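You operate a simulated robot arm through the tools that you are given. There is no shell and no other tool.

Carry out the task below with a simulated robot arm. There is one attempt and no reset: what you move stays moved.

Task
Latch bay S2, put the rack's blue plug in socket S2, switch on and set the gain to 2.
Fine: the rate display then shows a number; leave the rack's yellow plug, the other latches and the channel knob alone.

Only the result counts: the job must be done as asked and must still hold three seconds after the hand-in. Knocking over, shifting, dropping, spilling or breaking anything else fails it.

Robot
A 6-joint arm with a two-finger parallel gripper, fixed in place. Base frame: the origin is at the foot of the arm, x ahead of it, y to its left, z up; the work surface is at about z = 0.88. Readings come in m, degrees, newtons and seconds.
With the tool pointing down near the work surface it reaches from about 0.24 to 0.64 m from the base axis. Its first joint turns from -66.0 to 66.0 degrees. Payload 2.7 kg.
The tool frame sits at the grasp point between the pads (the TCP): z along the fingers, y along the line on which they close. The tips reach 0.023 m beyond it. Largest opening 0.094 m; finger width 0.038, thickness 0.01; the body of the gripper, 0.054 by 0.096 m, starts 0.039 m behind the TCP.
Orientation is that of the tool frame in the base frame, as [roll, pitch, yaw] about the fixed x, y, z axes, in that order (R = Rz(yaw) Ry(pitch) Rx(roll)). With the fingers straight down and closing along the base's y, the tool's x points along the base's -x, its y along +y and its z along -z.

Tools
- The arm moves only by the tool servo_tool. Its argument "increments" is a list of rows, each a list of 2 entries, a list of its own where there are three numbers: the shift along the tool's x, y, z in cm, then the turn, a rotation vector about the tool's x, y, z in degrees. In form: [[[dx, dy, dz], [rx, ry, rz]], ...]. A call has 1 to 20 rows; each row shifts and turns the commanded pose from where the row before left it, along the tool's axes as they then stand. "gripper" is the finger opening in cm, from 0 to 9.4, set as the call begins (left out, the last holds). Rows are played at 5 a second. More than 0.05 m and 8.6 degrees between two rows, or a gripper value outside its range, and nothing of the call is played. A pose out of reach is approached as far as the arm can. The call stops where the force on the tool passes 40 N (or 10 N more than at its start, if that is more) or the arm is blocked; 0.2 s more then pass. Each finger travels about 0.045 m/s and halts on what it meets, pressing with about 43 N; the grip force reading is that of the motor and also rises with nothing between the fingers. The clock runs only during rows and for 0.2 s after the last one: add rows that do not move to give the fingers time. It gives the time, the measured TCP pose, the force on the tool (base axes), the opening and the grip force at its end, in the units of the frame above (readings bear some noise), with the torque about the TCP (base axes, N m) and any sound that the robot's microphone picked up.
- Cameras (640 x 400 px; columns grow to the right, rows downward): "scene" is fixed at [0.0951, -0.4231, 1.4184]; the picture's right is [0.76, -0.64, 0.00], its down [-0.31, -0.37, -0.87] and it looks along [0.56, 0.67, -0.49] (base axes); focal length 259 px, centre (320, 200). "wrist" rides on the gripper at [0.086, 0.016, -0.074] in the tool frame; the picture's right is [-0.18, 0.98, 0.00], its down [-0.58, -0.11, -0.81] and it looks along [-0.79, -0.15, 0.59] (tool axes); focal length 243 px, centre (320, 200). There is no depth. A picture from a camera that has moved, and an enlarged one, comes with that camera's place and axes in the base frame and with its lens. The place of the scene camera against the robot may be out by one fixed shift of up to 0.025 m in any direction.
- capture(camera): a new picture of that camera. It takes no simulated time.
- enlarge(camera, box): a new picture of the part [left, top, right, bottom] of that camera's present view, enlarged. It takes no simulated time.
- hand_in(): hands the job in; it is judged then, once.

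Places have to be worked out from the pictures, the camera data and where the tool is seen. Open the gripper and draw the arm clear of the work before you hand the job in, unless the task says otherwise.

The tools are called after "Emit:" as a command line: name --argument value ..., lists and objects as JSON in quotes. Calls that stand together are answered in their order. servo_tool: Moves the arm, as the interface text tells. Its arguments: {"type":"object","properties":{"increments":{"type":"array"},"gripper":{"type":"number"}},"required":["increments"]} The other tools are called the same way: capture (camera) takes a picture; enlarge (camera, box) takes an enlarged picture of a part of a camera's view; hand_in () hands the job in.

At the start:

```text
time: 0.0
tool_pos: [0.2915, 0.0319, 1.3327]
orientation: [-179.9, 0.0, 179.9]
wrist_force: [-0.1, 0.3, -0.2]
ft_torque: [0.03, 0.0, 0.0]
width: 0.0941
grip_force: 0.1
```

scene: 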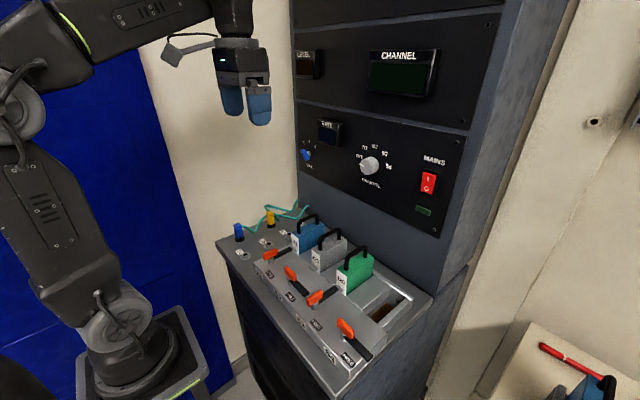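
wrist: 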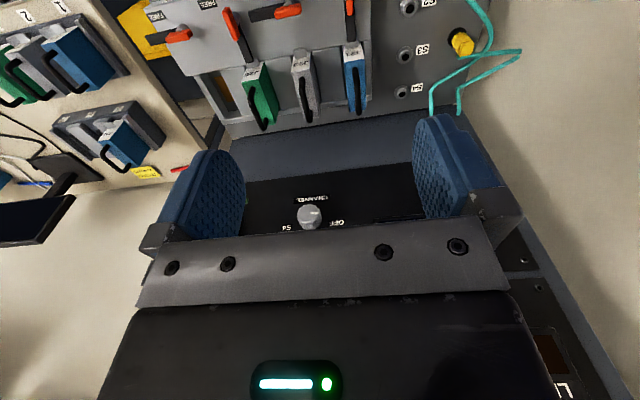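

I'll begin by examining the scene in enlarged views to find the sockets, latches, knobs and switch.

Emit:
enlarge --camera "scene" --box '[210, 190, 450, 380]'

Emit:
enlarge --camera "scene" --box '[290, 100, 470, 240]'

Emit:
enlarge --camera "wrist" --box '[160, 0, 540, 140]'

Emit:
enlarge --camera "scene" --box '[215, 195, 335, 275]'

```text
2.11 times, centred on (330, 285) of scene
camera zoom: at [0.0951, -0.4231, 1.4184], right [0.76, -0.64, 0.0], down [-0.31, -0.37, -0.87], along [0.56, 0.67, -0.49], focal length 546 px, centre (299, 21)
```

zoom: 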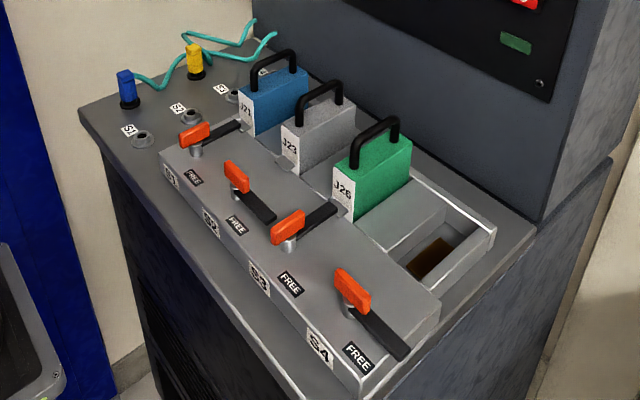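

```text
2.86 times, centred on (380, 170) of scene
camera zoom: at [0.0951, -0.4231, 1.4184], right [0.76, -0.64, 0.0], down [-0.31, -0.37, -0.87], along [0.56, 0.67, -0.49], focal length 740 px, centre (149, 286)
```

zoom: 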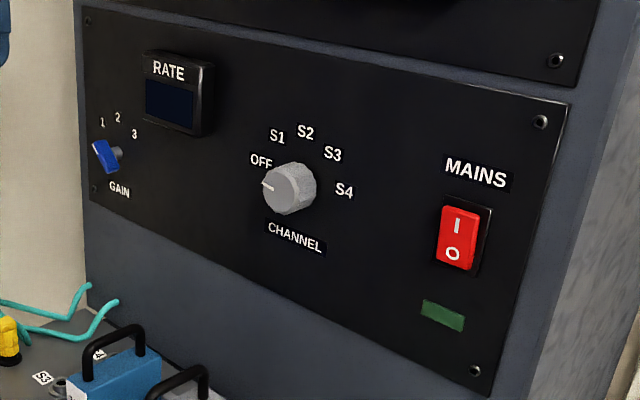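

```text
1.68 times, centred on (350, 70) of wrist
camera zoom: at [0.206, 0.0472, 1.4069], right [0.18, 0.98, 0.0], down [0.58, -0.11, 0.81], along [0.79, -0.15, -0.59], focal length 409 px, centre (270, 419)
```

zoom: 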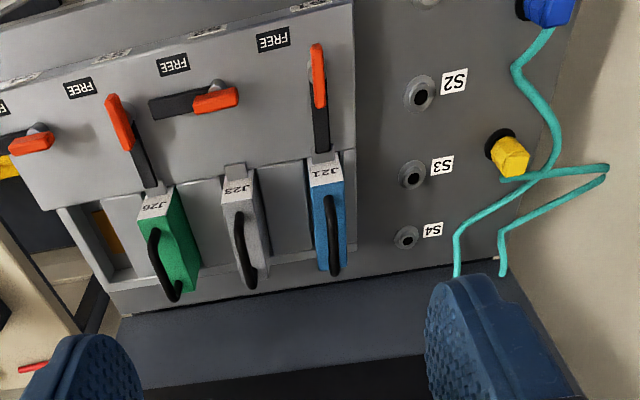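

```text
5.00 times, centred on (275, 235) of scene
camera zoom: at [0.0951, -0.4231, 1.4184], right [0.76, -0.64, 0.0], down [-0.31, -0.37, -0.87], along [0.56, 0.67, -0.49], focal length 1296 px, centre (545, 25)
```

zoom: 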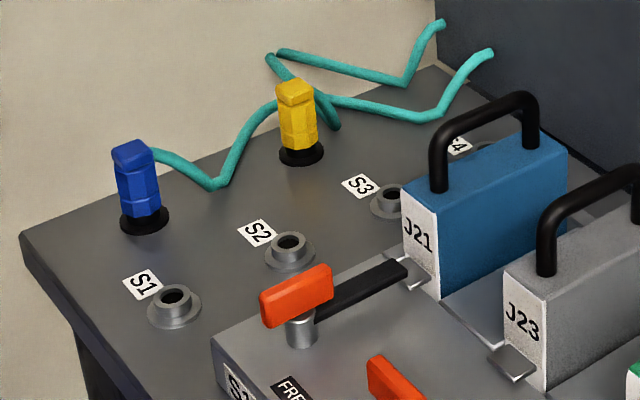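

I'm getting finer detail of the S2 latch, the gain dial and the plugs from the current poses before moving.

Emit:
enlarge --camera "wrist" --box '[220, 0, 380, 100]'

Emit:
enlarge --camera "scene" --box '[295, 115, 345, 175]'

Emit:
enlarge --camera "scene" --box '[255, 230, 345, 310]'

Emit:
enlarge --camera "scene" --box '[405, 150, 455, 220]'

```text
4.00 times, centred on (300, 50) of wrist
camera zoom: at [0.206, 0.0472, 1.4069], right [0.18, 0.98, 0.0], down [0.58, -0.11, 0.81], along [0.79, -0.15, -0.59], focal length 970 px, centre (400, 800)
```

zoom: 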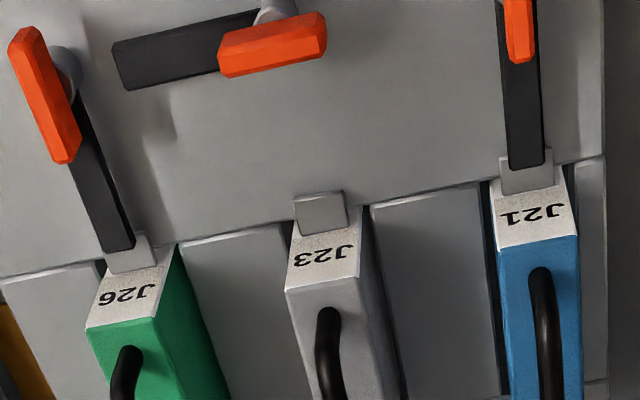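

```text
6.67 times, centred on (320, 145) of scene
camera zoom: at [0.0951, -0.4231, 1.4184], right [0.76, -0.64, 0.0], down [-0.31, -0.37, -0.87], along [0.56, 0.67, -0.49], focal length 1728 px, centre (320, 567)
```

zoom: 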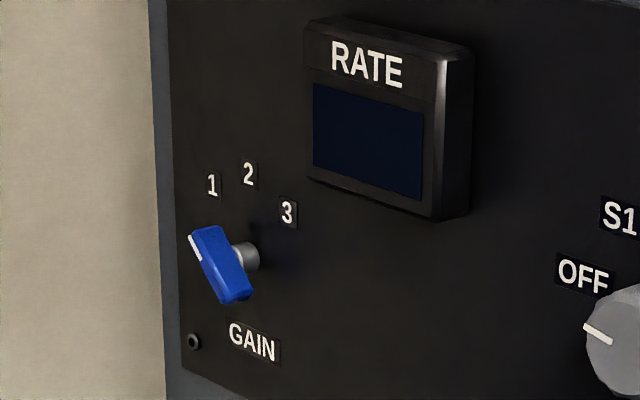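

```text
5.00 times, centred on (300, 270) of scene
camera zoom: at [0.0951, -0.4231, 1.4184], right [0.76, -0.64, 0.0], down [-0.31, -0.37, -0.87], along [0.56, 0.67, -0.49], focal length 1296 px, centre (420, -150)
```

zoom: 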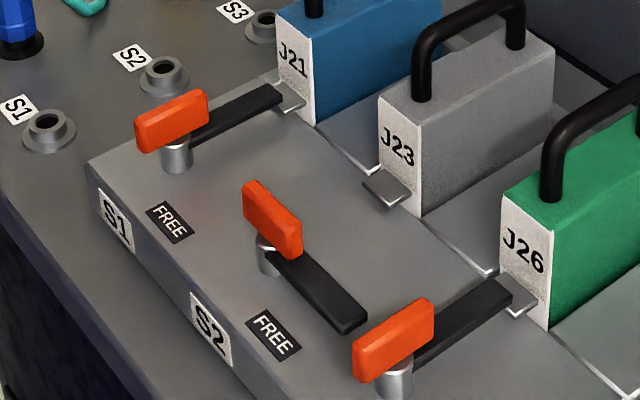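

```text
5.71 times, centred on (430, 185) of scene
camera zoom: at [0.0951, -0.4231, 1.4184], right [0.76, -0.64, 0.0], down [-0.31, -0.37, -0.87], along [0.56, 0.67, -0.49], focal length 1481 px, centre (-309, 286)
```

zoom: 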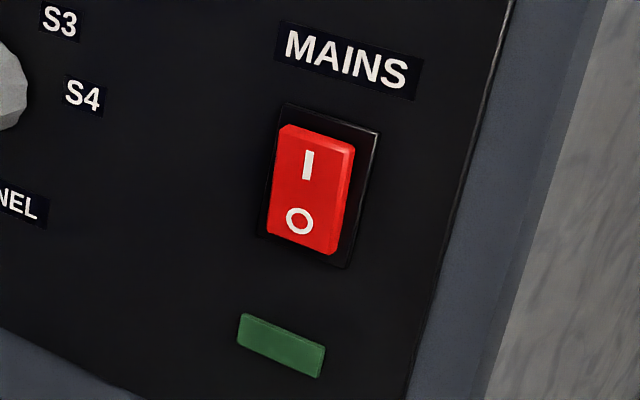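

The S2 lever's bar points along -y (free), and S1/S3 bars point along +x over their module tabs, so S2 has to turn +90° about base z. I judge its red handle centre at about (0.327, -0.026, 0.945). I'll move above it with the fingers turned so they close along x.

Emit:
servo_tool --increments '[[[-0.71, -1.16, 4.6], [0, 0, 0]], [[-0.71, -1.16, 4.6], [0, 0, 0]], [[-0.71, -1.16, 4.6], [0, 0, 0]], [[-0.71, -1.16, 4.6], [0, 0, 0]], [[-0.71, -1.16, 4.6], [0, 0, 0]], [[0, 0, 0], [0, 0, 8.182]], [[0, 0, 0], [0, 0, 8.182]], [[0, 0, 0], [0, 0, 8.182]], [[0, 0, 0], [0, 0, 8.182]], [[0, 0, 0], [0, 0, 8.182]], [[0, 0, 0], [0, 0, 8.182]], [[0, 0, 0], [0, 0, 8.182]], [[0, 0, 0], [0, 0, 8.182]], [[0, 0, 0], [0, 0, 8.182]], [[0, 0, 0], [0, 0, 8.182]], [[0, 0, 0], [0, 0, 8.182]], [[0, 0, 0], [0, 0, 0]]]' --gripper 5

```text
time: 3.6
tool_pos: [0.3276, -0.0266, 1.1024]
orientation: [180.0, 0.1, 89.9]
wrist_force: [-0.1, -0.2, -0.5]
ft_torque: [-0.01, 0.01, -0.01]
width: 0.0499
grip_force: 0.1
```

The arm reached (0.328, -0.027, 1.102) at yaw 90°. I'll take pictures to line up with the handle.

Emit:
capture --camera "wrist"

Emit:
capture --camera "scene"

```text
taken
camera wrist: at [0.3443, 0.0596, 1.1769], right [0.98, -0.19, 0.0], down [-0.11, -0.58, 0.81], along [-0.15, -0.79, -0.59], focal length 243 px, centre (320, 200)
```

wrist: 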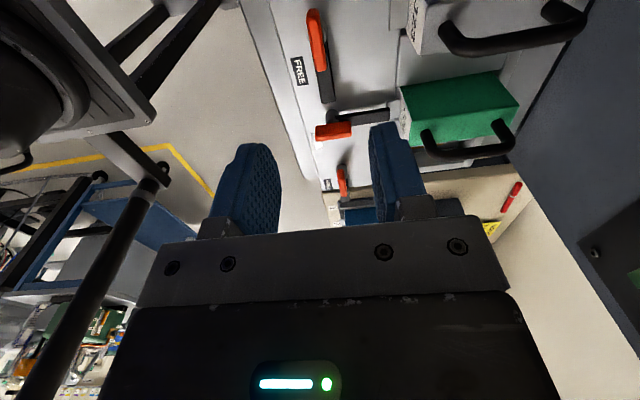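

```text
taken
```

scene: 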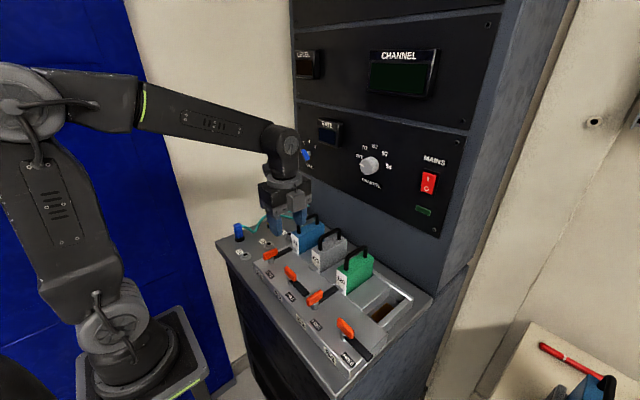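

The handle is visible between the fingers' lines. Enlarging to get its outline and pivot.

Emit:
enlarge --camera "wrist" --box '[270, 0, 430, 100]'

Emit:
enlarge --camera "scene" --box '[260, 235, 340, 305]'

```text
4.00 times, centred on (350, 50) of wrist
camera zoom: at [0.3443, 0.0596, 1.1769], right [0.98, -0.19, 0.0], down [-0.11, -0.58, 0.81], along [-0.15, -0.79, -0.59], focal length 970 px, centre (200, 800)
```

zoom: 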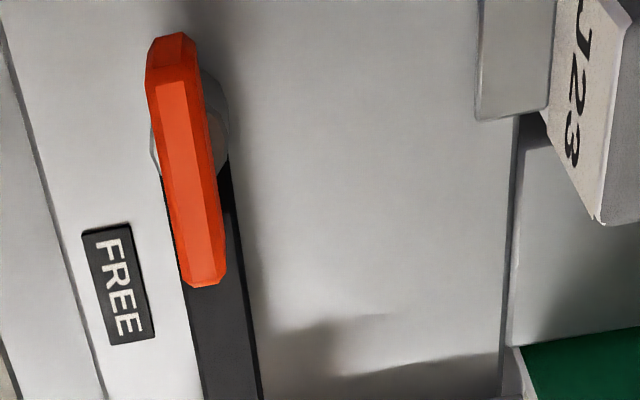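

```text
5.71 times, centred on (300, 270) of scene
camera zoom: at [0.0951, -0.4231, 1.4184], right [0.76, -0.64, 0.0], down [-0.31, -0.37, -0.87], along [0.56, 0.67, -0.49], focal length 1481 px, centre (434, -200)
```

zoom: 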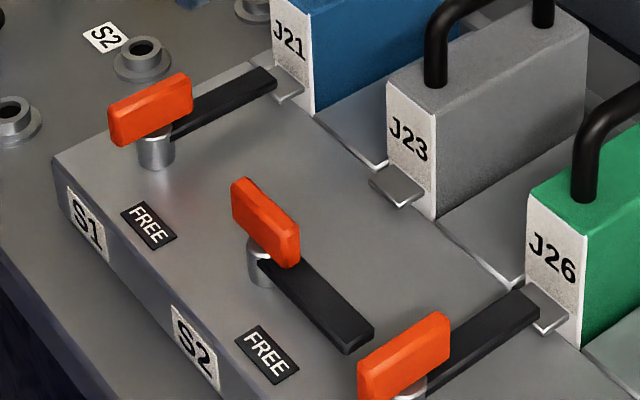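

From two wrist views the handle centre is about (0.327, -0.026), its top at z≈0.95, roughly 1.1 cm thick and 4.5 cm long. I'll lower straight down so the tips stop just above the lever bar (TCP z≈0.957).

Emit:
servo_tool --increments '[[[0, 0, 4], [0, 0, 0]], [[0, 0, 4], [0, 0, 0]], [[0, 0, 3], [0, 0, 0]], [[0, 0, 1.5], [0, 0, 0]], [[0, 0, 1], [0, 0, 0]], [[0, 0, 0.5], [0, 0, 0]], [[0, 0, 0.5], [0, 0, 0]]]' --gripper 5

Emit:
capture --camera "wrist"

Emit:
enlarge --camera "scene" --box '[250, 215, 350, 305]'

```text
time: 5.2
tool_pos: [0.3265, -0.0262, 0.9566]
orientation: [180.0, -0.1, 90.2]
wrist_force: [0.2, -0.5, 0.1]
ft_torque: [-0.02, 0.02, 0.02]
width: 0.0499
grip_force: 0.1
```

```text
taken
camera wrist: at [0.3438, 0.0598, 1.0316], right [0.98, -0.18, 0.0], down [-0.11, -0.58, 0.81], along [-0.15, -0.79, -0.59], focal length 243 px, centre (320, 200)
```

wrist: 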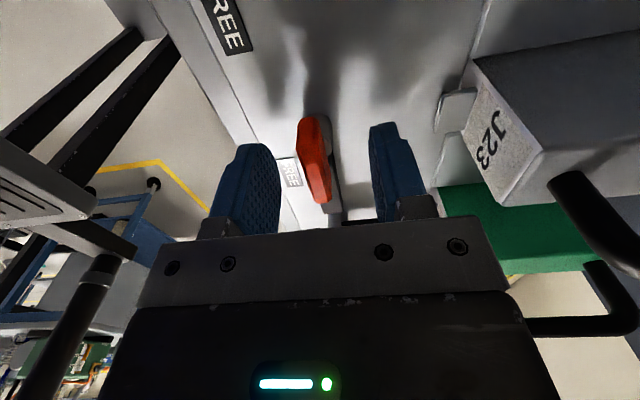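

```text
4.44 times, centred on (300, 260) of scene
camera zoom: at [0.0951, -0.4231, 1.4184], right [0.76, -0.64, 0.0], down [-0.31, -0.37, -0.87], along [0.56, 0.67, -0.49], focal length 1152 px, centre (409, -67)
```

zoom: 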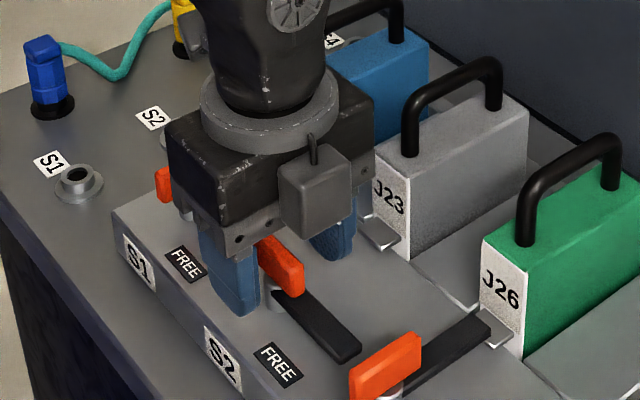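

The fingers straddle the red handle with no contact force. Closing on it now.

Emit:
servo_tool --increments '[[[0, 0, 0], [0, 0, 0]], [[0, 0, 0], [0, 0, 0]], [[0, 0, 0], [0, 0, 0]], [[0, 0, 0], [0, 0, 0]], [[0, 0, 0], [0, 0, 0]]]' --gripper 0.6

```text
time: 6.4
tool_pos: [0.3249, -0.0275, 0.9566]
orientation: [-179.7, -0.1, 90.0]
wrist_force: [-17.8, 0.1, 0.0]
ft_torque: [-0.09, 0.34, 0.03]
width: 0.0176
grip_force: 44.9
```

Gripped at 1.76 cm width, with an x force of -17.8 N showing the handle centre is slightly to -x of my commanded pose. I'll relieve it by shifting about 2 mm in -x.

Emit:
servo_tool --increments '[[[0, -0.1, 0], [0, 0, 0]], [[0, -0.1, 0], [0, 0, 0]], [[0, 0, 0], [0, 0, 0]]]'

Emit:
capture --camera "wrist"

```text
time: 7.2
tool_pos: [0.3252, -0.0264, 0.9566]
orientation: [-179.9, 0.0, 90.1]
wrist_force: [-8.7, -0.9, -14.6]
ft_torque: [0.01, 0.22, 0.01]
width: 0.0173
grip_force: 44.9
```

```text
taken
camera wrist: at [0.3421, 0.0598, 1.0313], right [0.98, -0.18, 0.0], down [-0.11, -0.58, 0.81], along [-0.15, -0.79, -0.59], focal length 243 px, centre (320, 200)
```

wrist: 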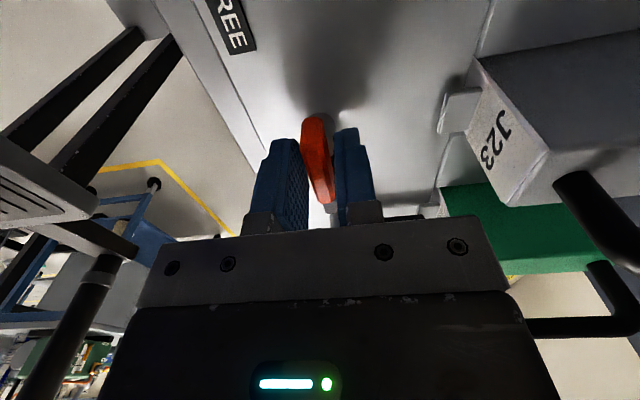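

The grip holds with only modest side force. Turning the lever +90° about base z (negative about tool z), half first.

Emit:
servo_tool --increments '[[[0, -0.05, 0], [0, 0, -5]], [[0, 0, 0], [0, 0, -5]], [[0, 0, 0], [0, 0, -5]], [[0, 0, 0], [0, 0, -5]], [[0, 0, 0], [0, 0, -5]], [[0, 0, 0], [0, 0, -5]], [[0, 0, 0], [0, 0, -5]], [[0, 0, 0], [0, 0, -5]]]'

Emit:
capture --camera "wrist"

Emit:
enlarge --camera "scene" --box '[250, 215, 350, 305]'

```text
time: 9.0
tool_pos: [0.3257, -0.0259, 0.9572]
orientation: [179.8, 0.1, 130.2]
wrist_force: [9.1, 5.7, -10.3]
ft_torque: [0.9, 1.01, 0.01]
width: 0.0097
grip_force: 44.8
```

```text
taken
camera wrist: at [0.283, 0.0499, 1.0325], right [0.87, 0.49, 0.0], down [0.29, -0.51, 0.81], along [0.4, -0.7, -0.59], focal length 243 px, centre (320, 200)
```

wrist: 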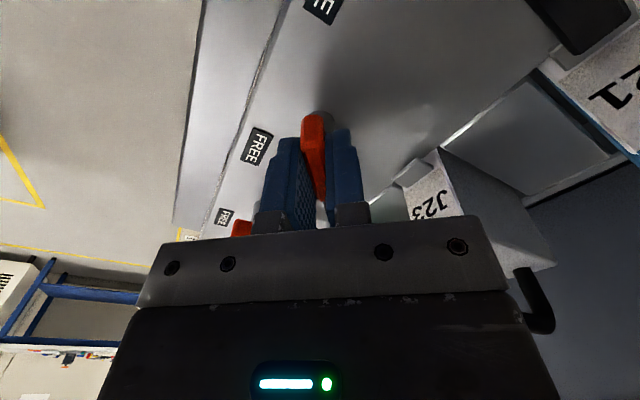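

```text
4.44 times, centred on (300, 260) of scene
camera zoom: at [0.0955, -0.423, 1.4184], right [0.76, -0.64, 0.0], down [-0.31, -0.37, -0.87], along [0.56, 0.67, -0.49], focal length 1152 px, centre (409, -67)
```

zoom: 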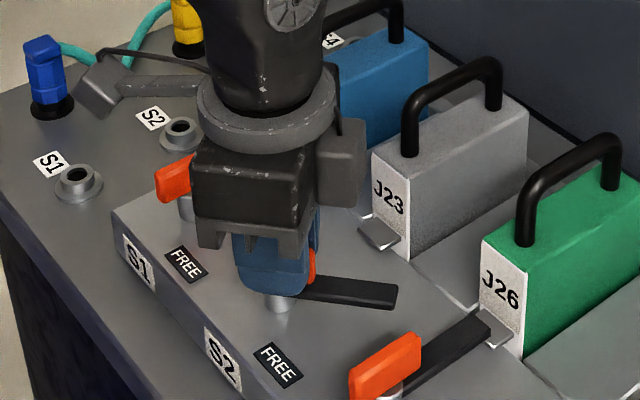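

The lever follows the gripper (bar now about 40° round, width 0.97 cm, negligible twist torque). Continuing the remaining 50°.

Emit:
servo_tool --increments '[[[0, 0, 0], [0, 0, -5]], [[0, 0, 0], [0, 0, -5]], [[0, 0, 0], [0, 0, -5]], [[0, 0, 0], [0, 0, -5]], [[0, 0, 0], [0, 0, -5]], [[0, 0, 0], [0, 0, -5]], [[0, 0, 0], [0, 0, -5]], [[0, 0, 0], [0, 0, -5]], [[0, 0, 0], [0, 0, -5]], [[0, 0, 0], [0, 0, -5]], [[0, 0, 0], [0, 0, 0]]]'

Emit:
capture --camera "wrist"

Emit:
enlarge --camera "scene" --box '[250, 215, 350, 305]'

```text
time: 11.4
tool_pos: [0.3267, -0.0258, 0.9579]
orientation: [180.0, 0.3, -179.9]
wrist_force: [15.6, 31.1, 8.6]
ft_torque: [0.25, 0.42, -0.13]
width: 0.0098
grip_force: 45.3
```

```text
taken
camera wrist: at [0.2404, -0.0096, 1.0323], right [0.18, 0.98, 0.0], down [0.58, -0.11, 0.81], along [0.8, -0.15, -0.59], focal length 243 px, centre (320, 200)
```

wrist: 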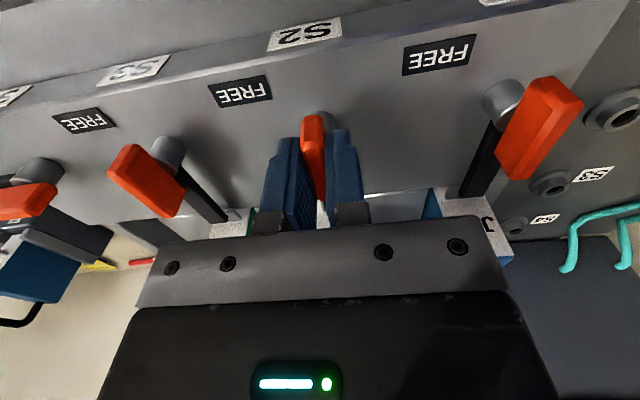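

```text
4.44 times, centred on (300, 260) of scene
camera zoom: at [0.0955, -0.4223, 1.4186], right [0.76, -0.64, 0.0], down [-0.31, -0.37, -0.87], along [0.56, 0.67, -0.49], focal length 1152 px, centre (409, -67)
```

zoom: 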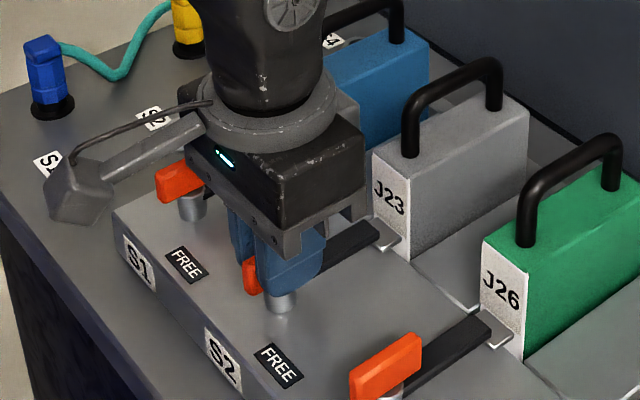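

The S2 bar now points along +x over J23's tab. There is 31 N side force in +y, so I'll relieve it by shifting slightly +y, then nudge a few more degrees to feel for the end stop.

Emit:
servo_tool --increments '[[[0, 0.1, 0], [0, 0, 0]], [[0, 0.1, 0], [0, 0, 0]], [[0, 0, 0], [0, 0, 0]]]'

Emit:
servo_tool --increments '[[[0, 0, 0], [0, 0, -2]], [[0, 0, 0], [0, 0, -2]], [[0, 0, 0], [0, 0, 0]]]'

```text
time: 12.2
tool_pos: [0.327, -0.0247, 0.958]
orientation: [-179.9, 0.1, -179.9]
wrist_force: [15.4, -0.2, 6.9]
ft_torque: [0.05, -0.35, -0.04]
width: 0.0101
grip_force: 45.3
```

```text
time: 13.0
tool_pos: [0.3256, -0.0247, 0.9578]
orientation: [180.0, 0.2, -176.2]
wrist_force: [13.9, -11.8, 11.8]
ft_torque: [-0.07, -0.46, -1.78]
width: 0.0106
grip_force: 44.6
```

The twist torque rose to -1.8 N·m at 4° past, so the lever is against its stop: fully latched. I'll return those degrees, open the fingers, and lift away.

Emit:
servo_tool --increments '[[[0, 0, 0], [0, 0, 2]], [[0, 0, 0], [0, 0, 1]], [[0, 0, 0], [0, 0, 0]]]'

Emit:
servo_tool --increments '[[[0, 0, 0], [0, 0, 0]], [[0, 0, 0], [0, 0, 0]], [[0, 0, 0], [0, 0, 0]], [[0, 0, 0], [0, 0, 0]]]' --gripper 4

Emit:
servo_tool --increments '[[[0, 0, -1], [0, 0, 0]], [[0, 0, -2], [0, 0, 1]], [[0, 0, -4], [0, 0, 0]], [[0, 0, -5], [0, 0, 0]], [[0, 0, -5], [0, 0, 0]], [[0, 0, -3], [0, 0, 0]]]'

Emit:
capture --camera "wrist"

Emit:
capture --camera "scene"

```text
time: 13.8
tool_pos: [0.3274, -0.0255, 0.9577]
orientation: [180.0, 0.2, -179.0]
wrist_force: [12.6, -22.9, 9.5]
ft_torque: [-0.27, -1.01, -0.65]
width: 0.0099
grip_force: 45.3
```

```text
time: 14.8
tool_pos: [0.3256, -0.025, 0.9574]
orientation: [180.0, 0.1, -178.9]
wrist_force: [0.0, 0.9, 0.1]
ft_torque: [-0.02, 0.02, 0.02]
width: 0.04
grip_force: 0.1
```

```text
time: 16.2
tool_pos: [0.3235, -0.0246, 1.1587]
orientation: [180.0, 0.0, -179.9]
wrist_force: [0.0, -0.3, 0.6]
ft_torque: [0.01, -0.01, 0.02]
width: 0.0401
grip_force: 0.1
```

```text
taken
camera wrist: at [0.2386, -0.0088, 1.2331], right [0.18, 0.98, 0.0], down [0.58, -0.11, 0.81], along [0.79, -0.15, -0.59], focal length 243 px, centre (320, 200)
```

wrist: 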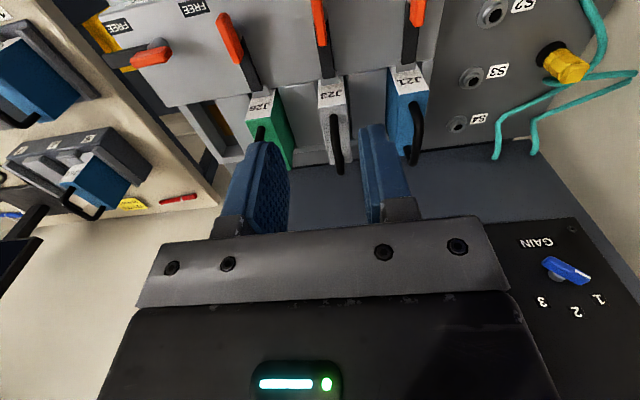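

```text
taken
```

scene: 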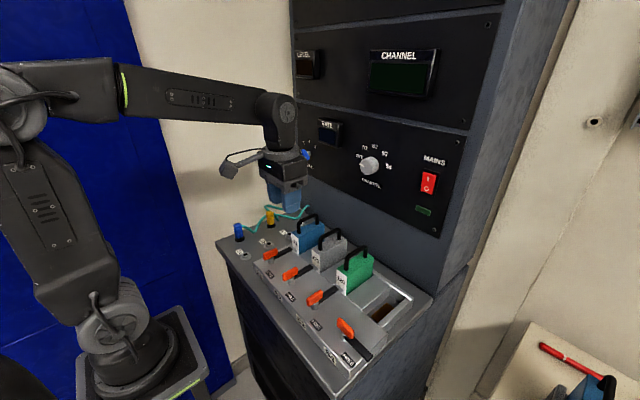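

Released and lifted clear. Checking the S2 latch alignment against its neighbours and the gain dial closely.

Emit:
enlarge --camera "wrist" --box '[200, 0, 440, 150]'

Emit:
enlarge --camera "wrist" --box '[500, 220, 640, 330]'

Emit:
enlarge --camera "scene" --box '[215, 195, 335, 275]'

Emit:
enlarge --camera "wrist" --box '[440, 0, 640, 160]'

```text
2.67 times, centred on (320, 75) of wrist
camera zoom: at [0.2386, -0.0088, 1.2331], right [0.18, 0.98, 0.0], down [0.58, -0.11, 0.81], along [0.79, -0.15, -0.59], focal length 647 px, centre (320, 533)
```

zoom: 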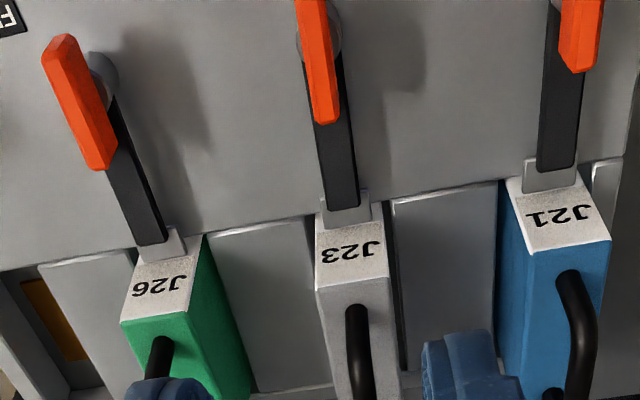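

```text
3.64 times, centred on (570, 275) of wrist
camera zoom: at [0.2386, -0.0088, 1.2331], right [0.18, 0.98, 0.0], down [0.58, -0.11, 0.81], along [0.79, -0.15, -0.59], focal length 882 px, centre (-589, -73)
```

zoom: 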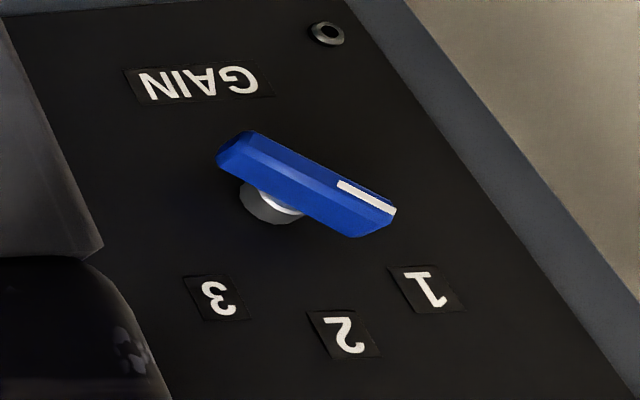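

```text
5.00 times, centred on (275, 235) of scene
camera zoom: at [0.0951, -0.4231, 1.4184], right [0.76, -0.64, 0.0], down [-0.31, -0.37, -0.87], along [0.56, 0.67, -0.49], focal length 1296 px, centre (545, 25)
```

zoom: 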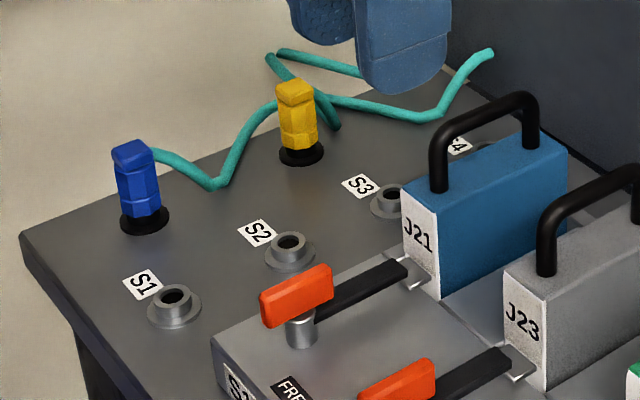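

```text
2.50 times, centred on (540, 80) of wrist
camera zoom: at [0.2386, -0.0088, 1.2331], right [0.18, 0.98, 0.0], down [0.58, -0.11, 0.81], along [0.79, -0.15, -0.59], focal length 606 px, centre (-230, 500)
```

zoom: 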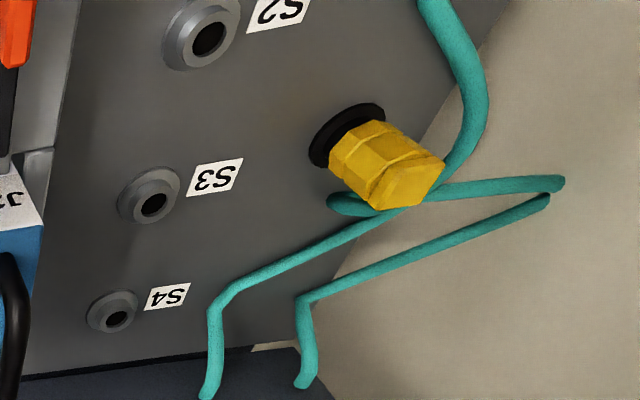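

S2 is latched with its bar over J23's tab like its neighbours; gain now reads 1. Next I move above the blue plug, judged to stand near (0.318, 0.262).

Emit:
servo_tool --increments '[[[0.08, 4.75, 0.9], [0, 0, 0]], [[0.08, 4.75, 0.9], [0, 0, 0]], [[0.08, 4.75, 0.9], [0, 0, 0]], [[0.08, 4.75, 0.9], [0, 0, 0]], [[0.08, 4.75, 0.9], [0, 0, 0]], [[0.08, 4.75, 0.9], [0, 0, 0]], [[0, 0, 0], [0, 0, 0]]]' --gripper 5

Emit:
capture --camera "wrist"

Emit:
capture --camera "scene"

```text
time: 17.8
tool_pos: [0.321, 0.263, 1.1016]
orientation: [-180.0, 0.1, 180.0]
wrist_force: [-0.4, -0.2, 0.3]
ft_torque: [-0.02, 0.0, 0.0]
width: 0.0498
grip_force: 0.0
```

```text
taken
camera wrist: at [0.2342, 0.2776, 1.1769], right [0.18, 0.98, 0.0], down [0.58, -0.11, 0.81], along [0.79, -0.15, -0.59], focal length 243 px, centre (320, 200)
```

wrist: 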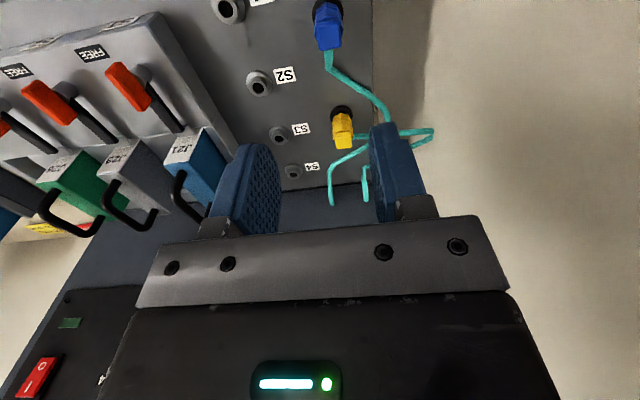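

```text
taken
```

scene: 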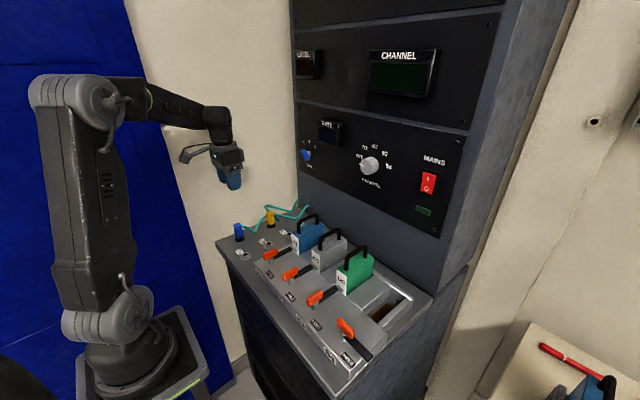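

Now a close look at the blue plug and socket S2 from this pose.

Emit:
enlarge --camera "wrist" --box '[280, 0, 400, 80]'

Emit:
enlarge --camera "wrist" --box '[200, 0, 380, 110]'

Emit:
enlarge --camera "scene" --box '[225, 210, 285, 260]'

```text
5.00 times, centred on (340, 40) of wrist
camera zoom: at [0.2342, 0.2776, 1.1769], right [0.18, 0.98, 0.0], down [0.58, -0.11, 0.81], along [0.79, -0.15, -0.59], focal length 1213 px, centre (220, 1000)
```

zoom: 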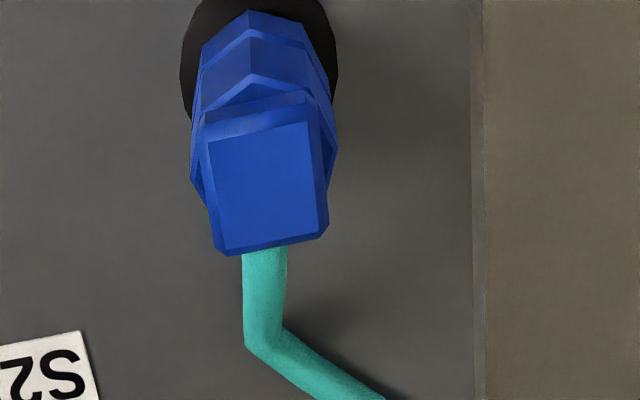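

```text
3.56 times, centred on (290, 55) of wrist
camera zoom: at [0.2342, 0.2776, 1.1769], right [0.18, 0.98, 0.0], down [0.58, -0.11, 0.81], along [0.79, -0.15, -0.59], focal length 863 px, centre (427, 716)
```

zoom: 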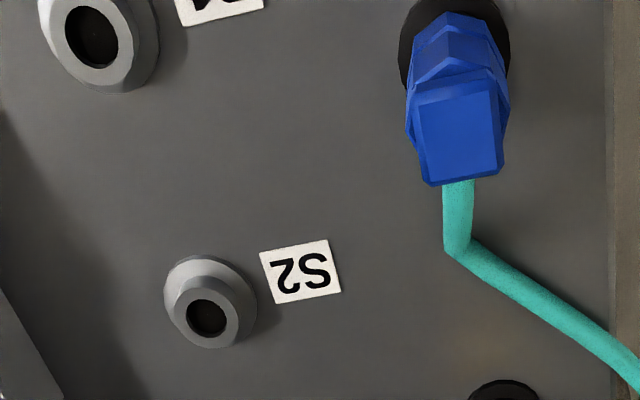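

```text
8.00 times, centred on (255, 235) of scene
camera zoom: at [0.0951, -0.4231, 1.4184], right [0.76, -0.64, 0.0], down [-0.31, -0.37, -0.87], along [0.56, 0.67, -0.49], focal length 2073 px, centre (840, -80)
```

zoom: 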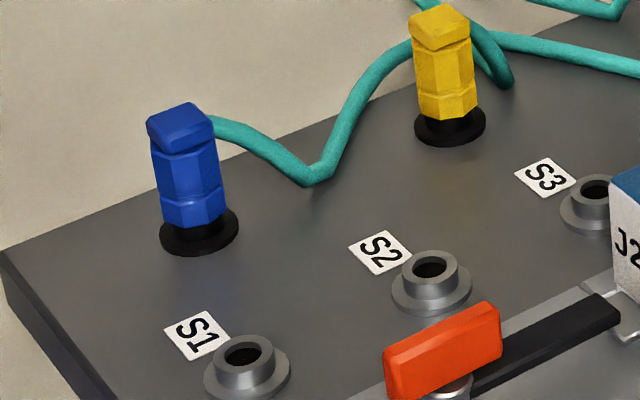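

The blue plug's hex flats face ±y and its axis is near (0.321, 0.2695), with its cable leaving toward +x. I'll shift +y 6 mm and descend partway with the fingers straddling it, then check.

Emit:
servo_tool --increments '[[[0, 0.65, 3], [0, 0, 0]], [[0, 0, 4], [0, 0, 0]], [[0, 0, 3], [0, 0, 0]], [[0, 0, 2], [0, 0, 0]], [[0, 0, 1.5], [0, 0, 0]], [[0, 0, 0], [0, 0, 0]]]' --gripper 5

Emit:
capture --camera "wrist"

Emit:
enlarge --camera "scene" --box '[205, 180, 295, 260]'

```text
time: 19.2
tool_pos: [0.3206, 0.2666, 0.9676]
orientation: [-179.9, 0.0, -179.8]
wrist_force: [-1.4, -0.4, -0.6]
ft_torque: [0.0, 0.02, -0.01]
width: 0.05
grip_force: 0.2
```

```text
taken
camera wrist: at [0.2339, 0.2826, 1.0427], right [0.18, 0.98, 0.0], down [0.58, -0.11, 0.81], along [0.79, -0.15, -0.59], focal length 243 px, centre (320, 200)
```

wrist: 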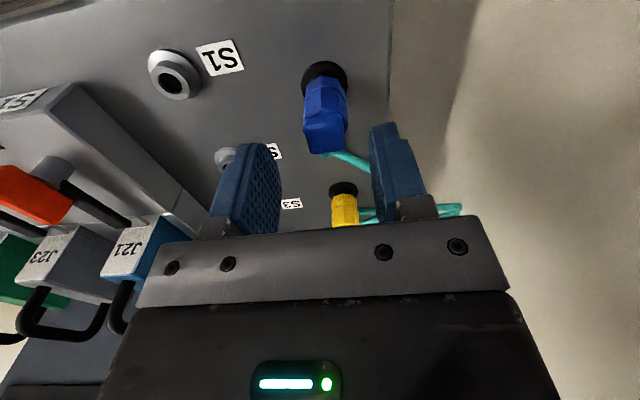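

```text
5.00 times, centred on (250, 220) of scene
camera zoom: at [0.0951, -0.4231, 1.4184], right [0.76, -0.64, 0.0], down [-0.31, -0.37, -0.87], along [0.56, 0.67, -0.49], focal length 1296 px, centre (670, 100)
```

zoom: 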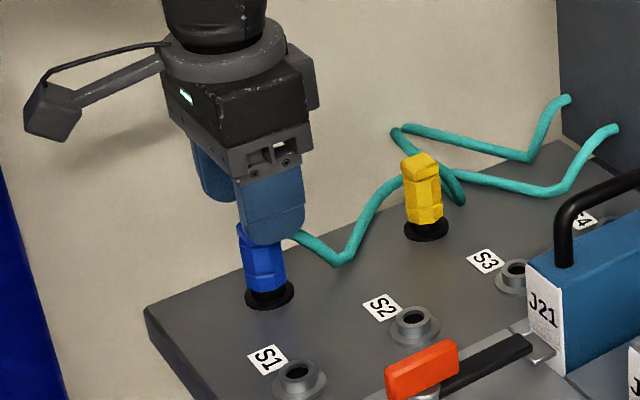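

The plug sits centred between the fingers in y (about 0.2695). I'll descend the remaining ~5 cm so the tips stop just above the deck, then close.

Emit:
servo_tool --increments '[[[0, 0.1, 2], [0, 0, 0]], [[0, 0, 1.5], [0, 0, 0]], [[0, 0, 1], [0, 0, 0]], [[0, 0, 0.6], [0, 0, 0]], [[0, 0, 0], [0, 0, 0]]]' --gripper 5

Emit:
capture --camera "wrist"

Emit:
enlarge --camera "scene" --box '[205, 180, 295, 260]'

```text
time: 20.4
tool_pos: [0.3196, 0.2684, 0.9163]
orientation: [179.9, 0.0, -180.0]
wrist_force: [-0.7, 0.0, -0.5]
ft_torque: [-0.02, -0.02, 0.02]
width: 0.0501
grip_force: 0.1
```

```text
taken
camera wrist: at [0.2336, 0.2837, 0.9917], right [0.18, 0.98, 0.0], down [0.58, -0.11, 0.81], along [0.79, -0.15, -0.59], focal length 243 px, centre (320, 200)
```

wrist: 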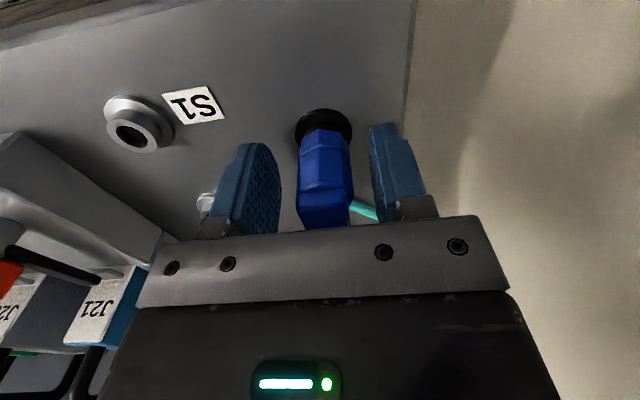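

```text
5.00 times, centred on (250, 220) of scene
camera zoom: at [0.0951, -0.4231, 1.4184], right [0.76, -0.64, 0.0], down [-0.31, -0.37, -0.87], along [0.56, 0.67, -0.49], focal length 1296 px, centre (670, 100)
```

zoom: 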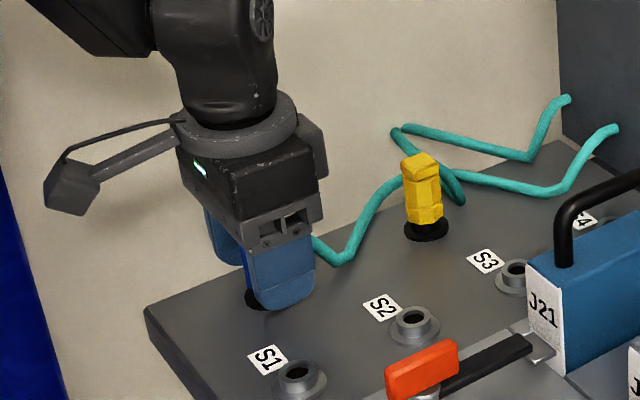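

The fingers are either side of the plug body with no contact. Closing on it.

Emit:
servo_tool --increments '[[[0, 0, 0], [0, 0, 0]], [[0, 0, 0], [0, 0, 0]], [[0, 0, 0], [0, 0, 0]], [[0, 0, 0], [0, 0, 0]], [[0, 0, 0], [0, 0, 0]]]' --gripper 1

Emit:
capture --camera "wrist"

```text
time: 21.6
tool_pos: [0.3192, 0.2685, 0.9168]
orientation: [179.9, 0.0, -179.9]
wrist_force: [-0.2, 3.9, 0.9]
ft_torque: [0.08, 0.01, 0.03]
width: 0.0248
grip_force: 42.2
```

```text
taken
camera wrist: at [0.2337, 0.2839, 0.9919], right [0.18, 0.98, 0.0], down [0.58, -0.11, 0.81], along [0.79, -0.15, -0.59], focal length 243 px, centre (320, 200)
```

wrist: 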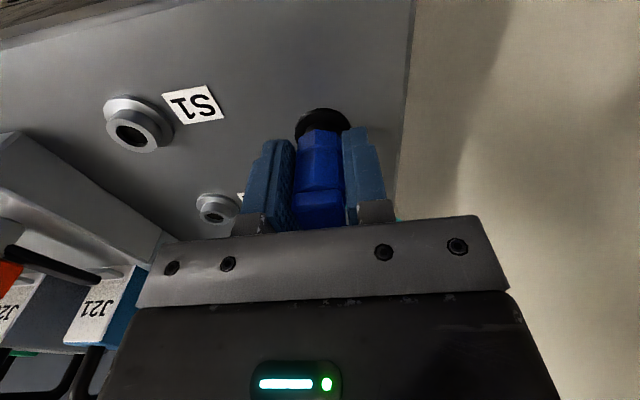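

The plug is held at 2.48 cm width with only 4 N side force. Lifting it straight up in small steps.

Emit:
servo_tool --increments '[[[0, 0, -0.5], [0, 0, 0]], [[0, 0, -0.5], [0, 0, 0]], [[0, 0, -1], [0, 0, 0]], [[0, 0, -1], [0, 0, 0]], [[0, 0, -1], [0, 0, 0]], [[0, 0, -1], [0, 0, 0]], [[0, 0, -1], [0, 0, 0]], [[0, 0, 0], [0, 0, 0]]]'

Emit:
capture --camera "wrist"

Emit:
enlarge --camera "scene" --box '[205, 170, 315, 260]'

```text
time: 23.4
tool_pos: [0.3193, 0.2687, 0.9768]
orientation: [-180.0, 0.1, -179.9]
wrist_force: [0.1, -0.9, -1.2]
ft_torque: [0.0, -0.03, -0.03]
width: 0.0243
grip_force: 43.3
```

```text
taken
camera wrist: at [0.2342, 0.284, 1.0521], right [0.18, 0.98, 0.0], down [0.58, -0.11, 0.81], along [0.79, -0.15, -0.59], focal length 243 px, centre (320, 200)
```

wrist: 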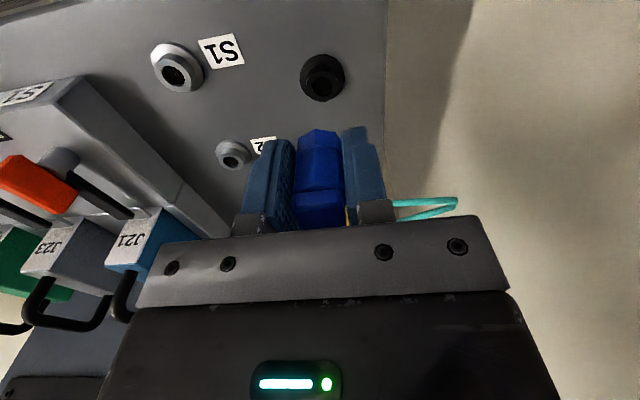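

```text
4.44 times, centred on (260, 215) of scene
camera zoom: at [0.0951, -0.4231, 1.4184], right [0.76, -0.64, 0.0], down [-0.31, -0.37, -0.87], along [0.56, 0.67, -0.49], focal length 1152 px, centre (587, 133)
```

zoom: 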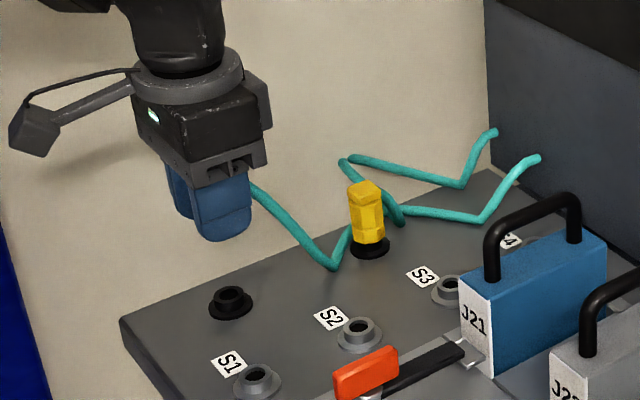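

The plug came free cleanly and the park hole is now exposed as a collar just like the sockets. Enlarging to compare the park hole with sockets S1 and S2.

Emit:
enlarge --camera "wrist" --box '[130, 20, 370, 180]'

Emit:
enlarge --camera "scene" --box '[235, 220, 315, 270]'

```text
2.50 times, centred on (250, 100) of wrist
camera zoom: at [0.2342, 0.284, 1.0521], right [0.18, 0.98, 0.0], down [0.58, -0.11, 0.81], along [0.79, -0.15, -0.59], focal length 606 px, centre (495, 450)
```

zoom: 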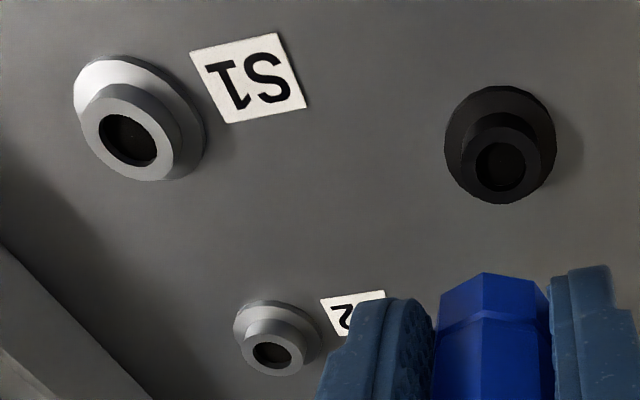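

```text
8.00 times, centred on (275, 245) of scene
camera zoom: at [0.0951, -0.4231, 1.4184], right [0.76, -0.64, 0.0], down [-0.31, -0.37, -0.87], along [0.56, 0.67, -0.49], focal length 2073 px, centre (680, -160)
```

zoom: 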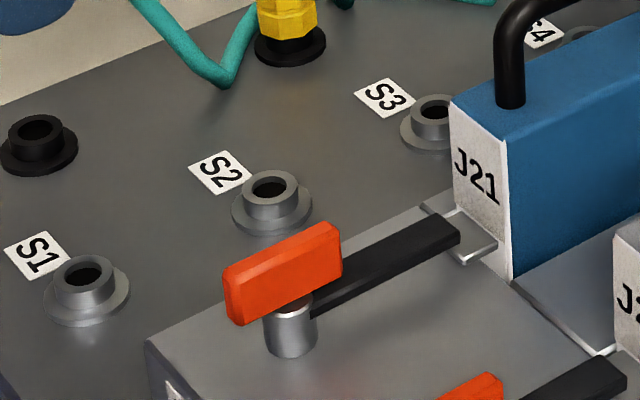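

Comparing park hole and S2 in one view gives an offset of about (+0.055, -0.095) m, so S2 should be at TCP ≈ (0.3745, 0.1737). I'll carry the plug there at this height.

Emit:
servo_tool --increments '[[[-0.917, -1.583, 0], [0, 0, 0]], [[-0.917, -1.583, 0], [0, 0, 0]], [[-0.917, -1.583, 0], [0, 0, 0]], [[-0.917, -1.583, 0], [0, 0, 0]], [[-0.917, -1.583, 0], [0, 0, 0]], [[-0.917, -1.583, 0], [0, 0, 0]], [[0, 0, 0], [0, 0, 0]]]'

Emit:
capture --camera "wrist"

Emit:
enlarge --camera "scene" --box '[225, 170, 335, 270]'

```text
time: 25.0
tool_pos: [0.3748, 0.1736, 0.9773]
orientation: [180.0, 0.0, -179.8]
wrist_force: [-0.2, -0.9, 0.0]
ft_torque: [0.0, 0.02, -0.02]
width: 0.0245
grip_force: 43.0
```

```text
taken
camera wrist: at [0.2894, 0.1891, 1.052], right [0.18, 0.98, 0.0], down [0.58, -0.11, 0.81], along [0.79, -0.15, -0.59], focal length 243 px, centre (320, 200)
```

wrist: 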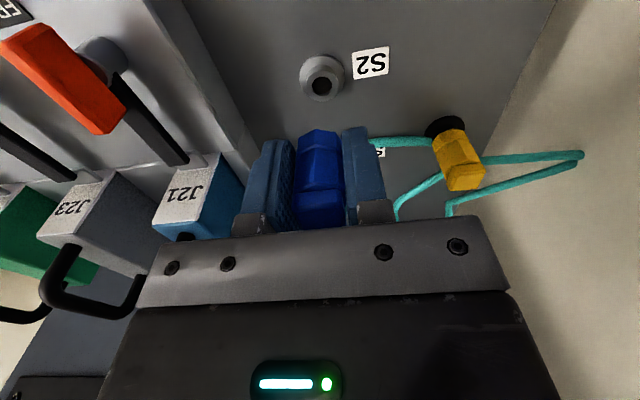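

```text
4.00 times, centred on (280, 220) of scene
camera zoom: at [0.0951, -0.4231, 1.4184], right [0.76, -0.64, 0.0], down [-0.31, -0.37, -0.87], along [0.56, 0.67, -0.49], focal length 1037 px, centre (480, 120)
```

zoom: 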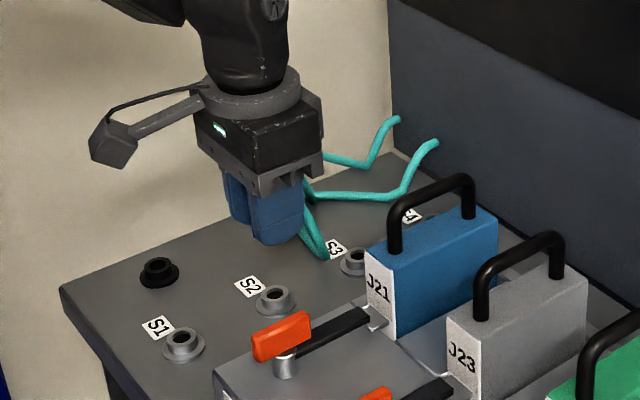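

S2's hole should now appear at the same pixel where the park hole did right after lifting (≈(322.4, 85.2)). Zooming on the same box to compare.

Emit:
enlarge --camera "wrist" --box '[130, 20, 370, 180]'

```text
2.50 times, centred on (250, 100) of wrist
camera zoom: at [0.2894, 0.1891, 1.052], right [0.18, 0.98, 0.0], down [0.58, -0.11, 0.81], along [0.79, -0.15, -0.59], focal length 606 px, centre (495, 450)
```

zoom: 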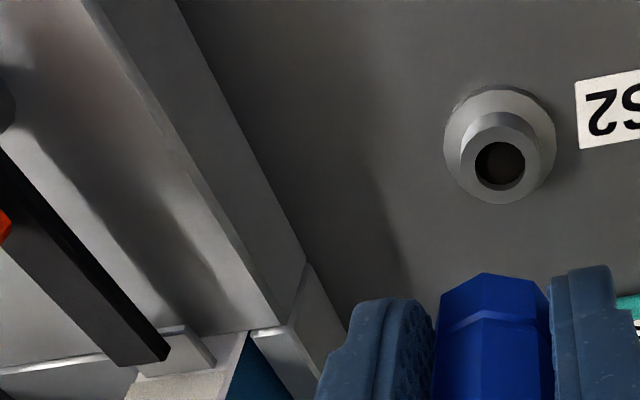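

The S2 hole sits at (500,164) in the zoom, essentially identical to the park hole's (501,163). Lowering straight down the same 6 cm, in small steps.

Emit:
servo_tool --increments '[[[0, 0, 1], [0, 0, 0]], [[0, 0, 1], [0, 0, 0]], [[0, 0, 0.5], [0, 0, 0]], [[0, 0, 0.5], [0, 0, 0]], [[0, 0, 0.5], [0, 0, 0]], [[0, 0, 0.5], [0, 0, 0]], [[0, 0, 0.5], [0, 0, 0]], [[0, 0, 0.5], [0, 0, 0]], [[0, 0, 0.5], [0, 0, 0]], [[0, 0, 0.4], [0, 0, 0]], [[0, 0, 0], [0, 0, 0]]]'

Emit:
capture --camera "wrist"

Emit:
enlarge --camera "scene" --box '[225, 170, 335, 270]'

```text
time: 27.4
tool_pos: [0.3761, 0.1744, 0.919]
orientation: [180.0, 0.0, -179.9]
wrist_force: [-1.6, 2.1, -2.0]
ft_torque: [0.03, 0.0, 0.02]
width: 0.0248
grip_force: 43.2
```

```text
taken
camera wrist: at [0.2891, 0.1896, 0.9928], right [0.18, 0.98, 0.0], down [0.58, -0.11, 0.81], along [0.79, -0.15, -0.59], focal length 243 px, centre (320, 200)
```

wrist: 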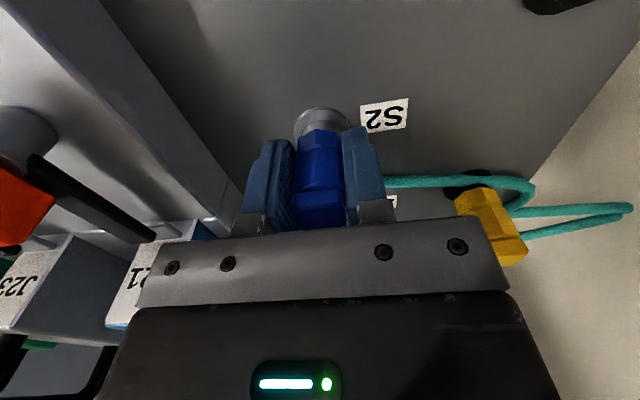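

```text
4.00 times, centred on (280, 220) of scene
camera zoom: at [0.0951, -0.4231, 1.4184], right [0.76, -0.64, 0.0], down [-0.31, -0.37, -0.87], along [0.56, 0.67, -0.49], focal length 1037 px, centre (480, 120)
```

zoom: 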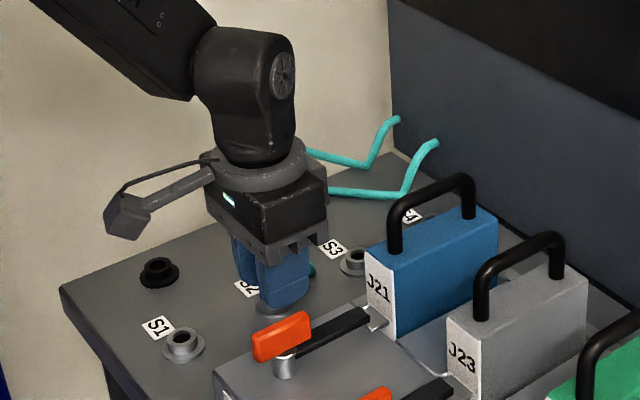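

The pin has entered S2 freely (TCP z 0.919, ~2 N). Pressing the last few millimetres until it seats.

Emit:
servo_tool --increments '[[[0, 0, 0.15], [0, 0, 0]], [[0, 0, 0.1], [0, 0, 0]], [[0, 0, 0.1], [0, 0, 0]], [[0, 0, 0], [0, 0, 0]]]'

```text
time: 28.4
tool_pos: [0.3766, 0.1738, 0.9154]
orientation: [179.9, 0.3, -179.9]
wrist_force: [-8.0, 0.9, 30.7]
ft_torque: [0.02, 0.24, 0.0]
width: 0.0248
grip_force: 43.4
```

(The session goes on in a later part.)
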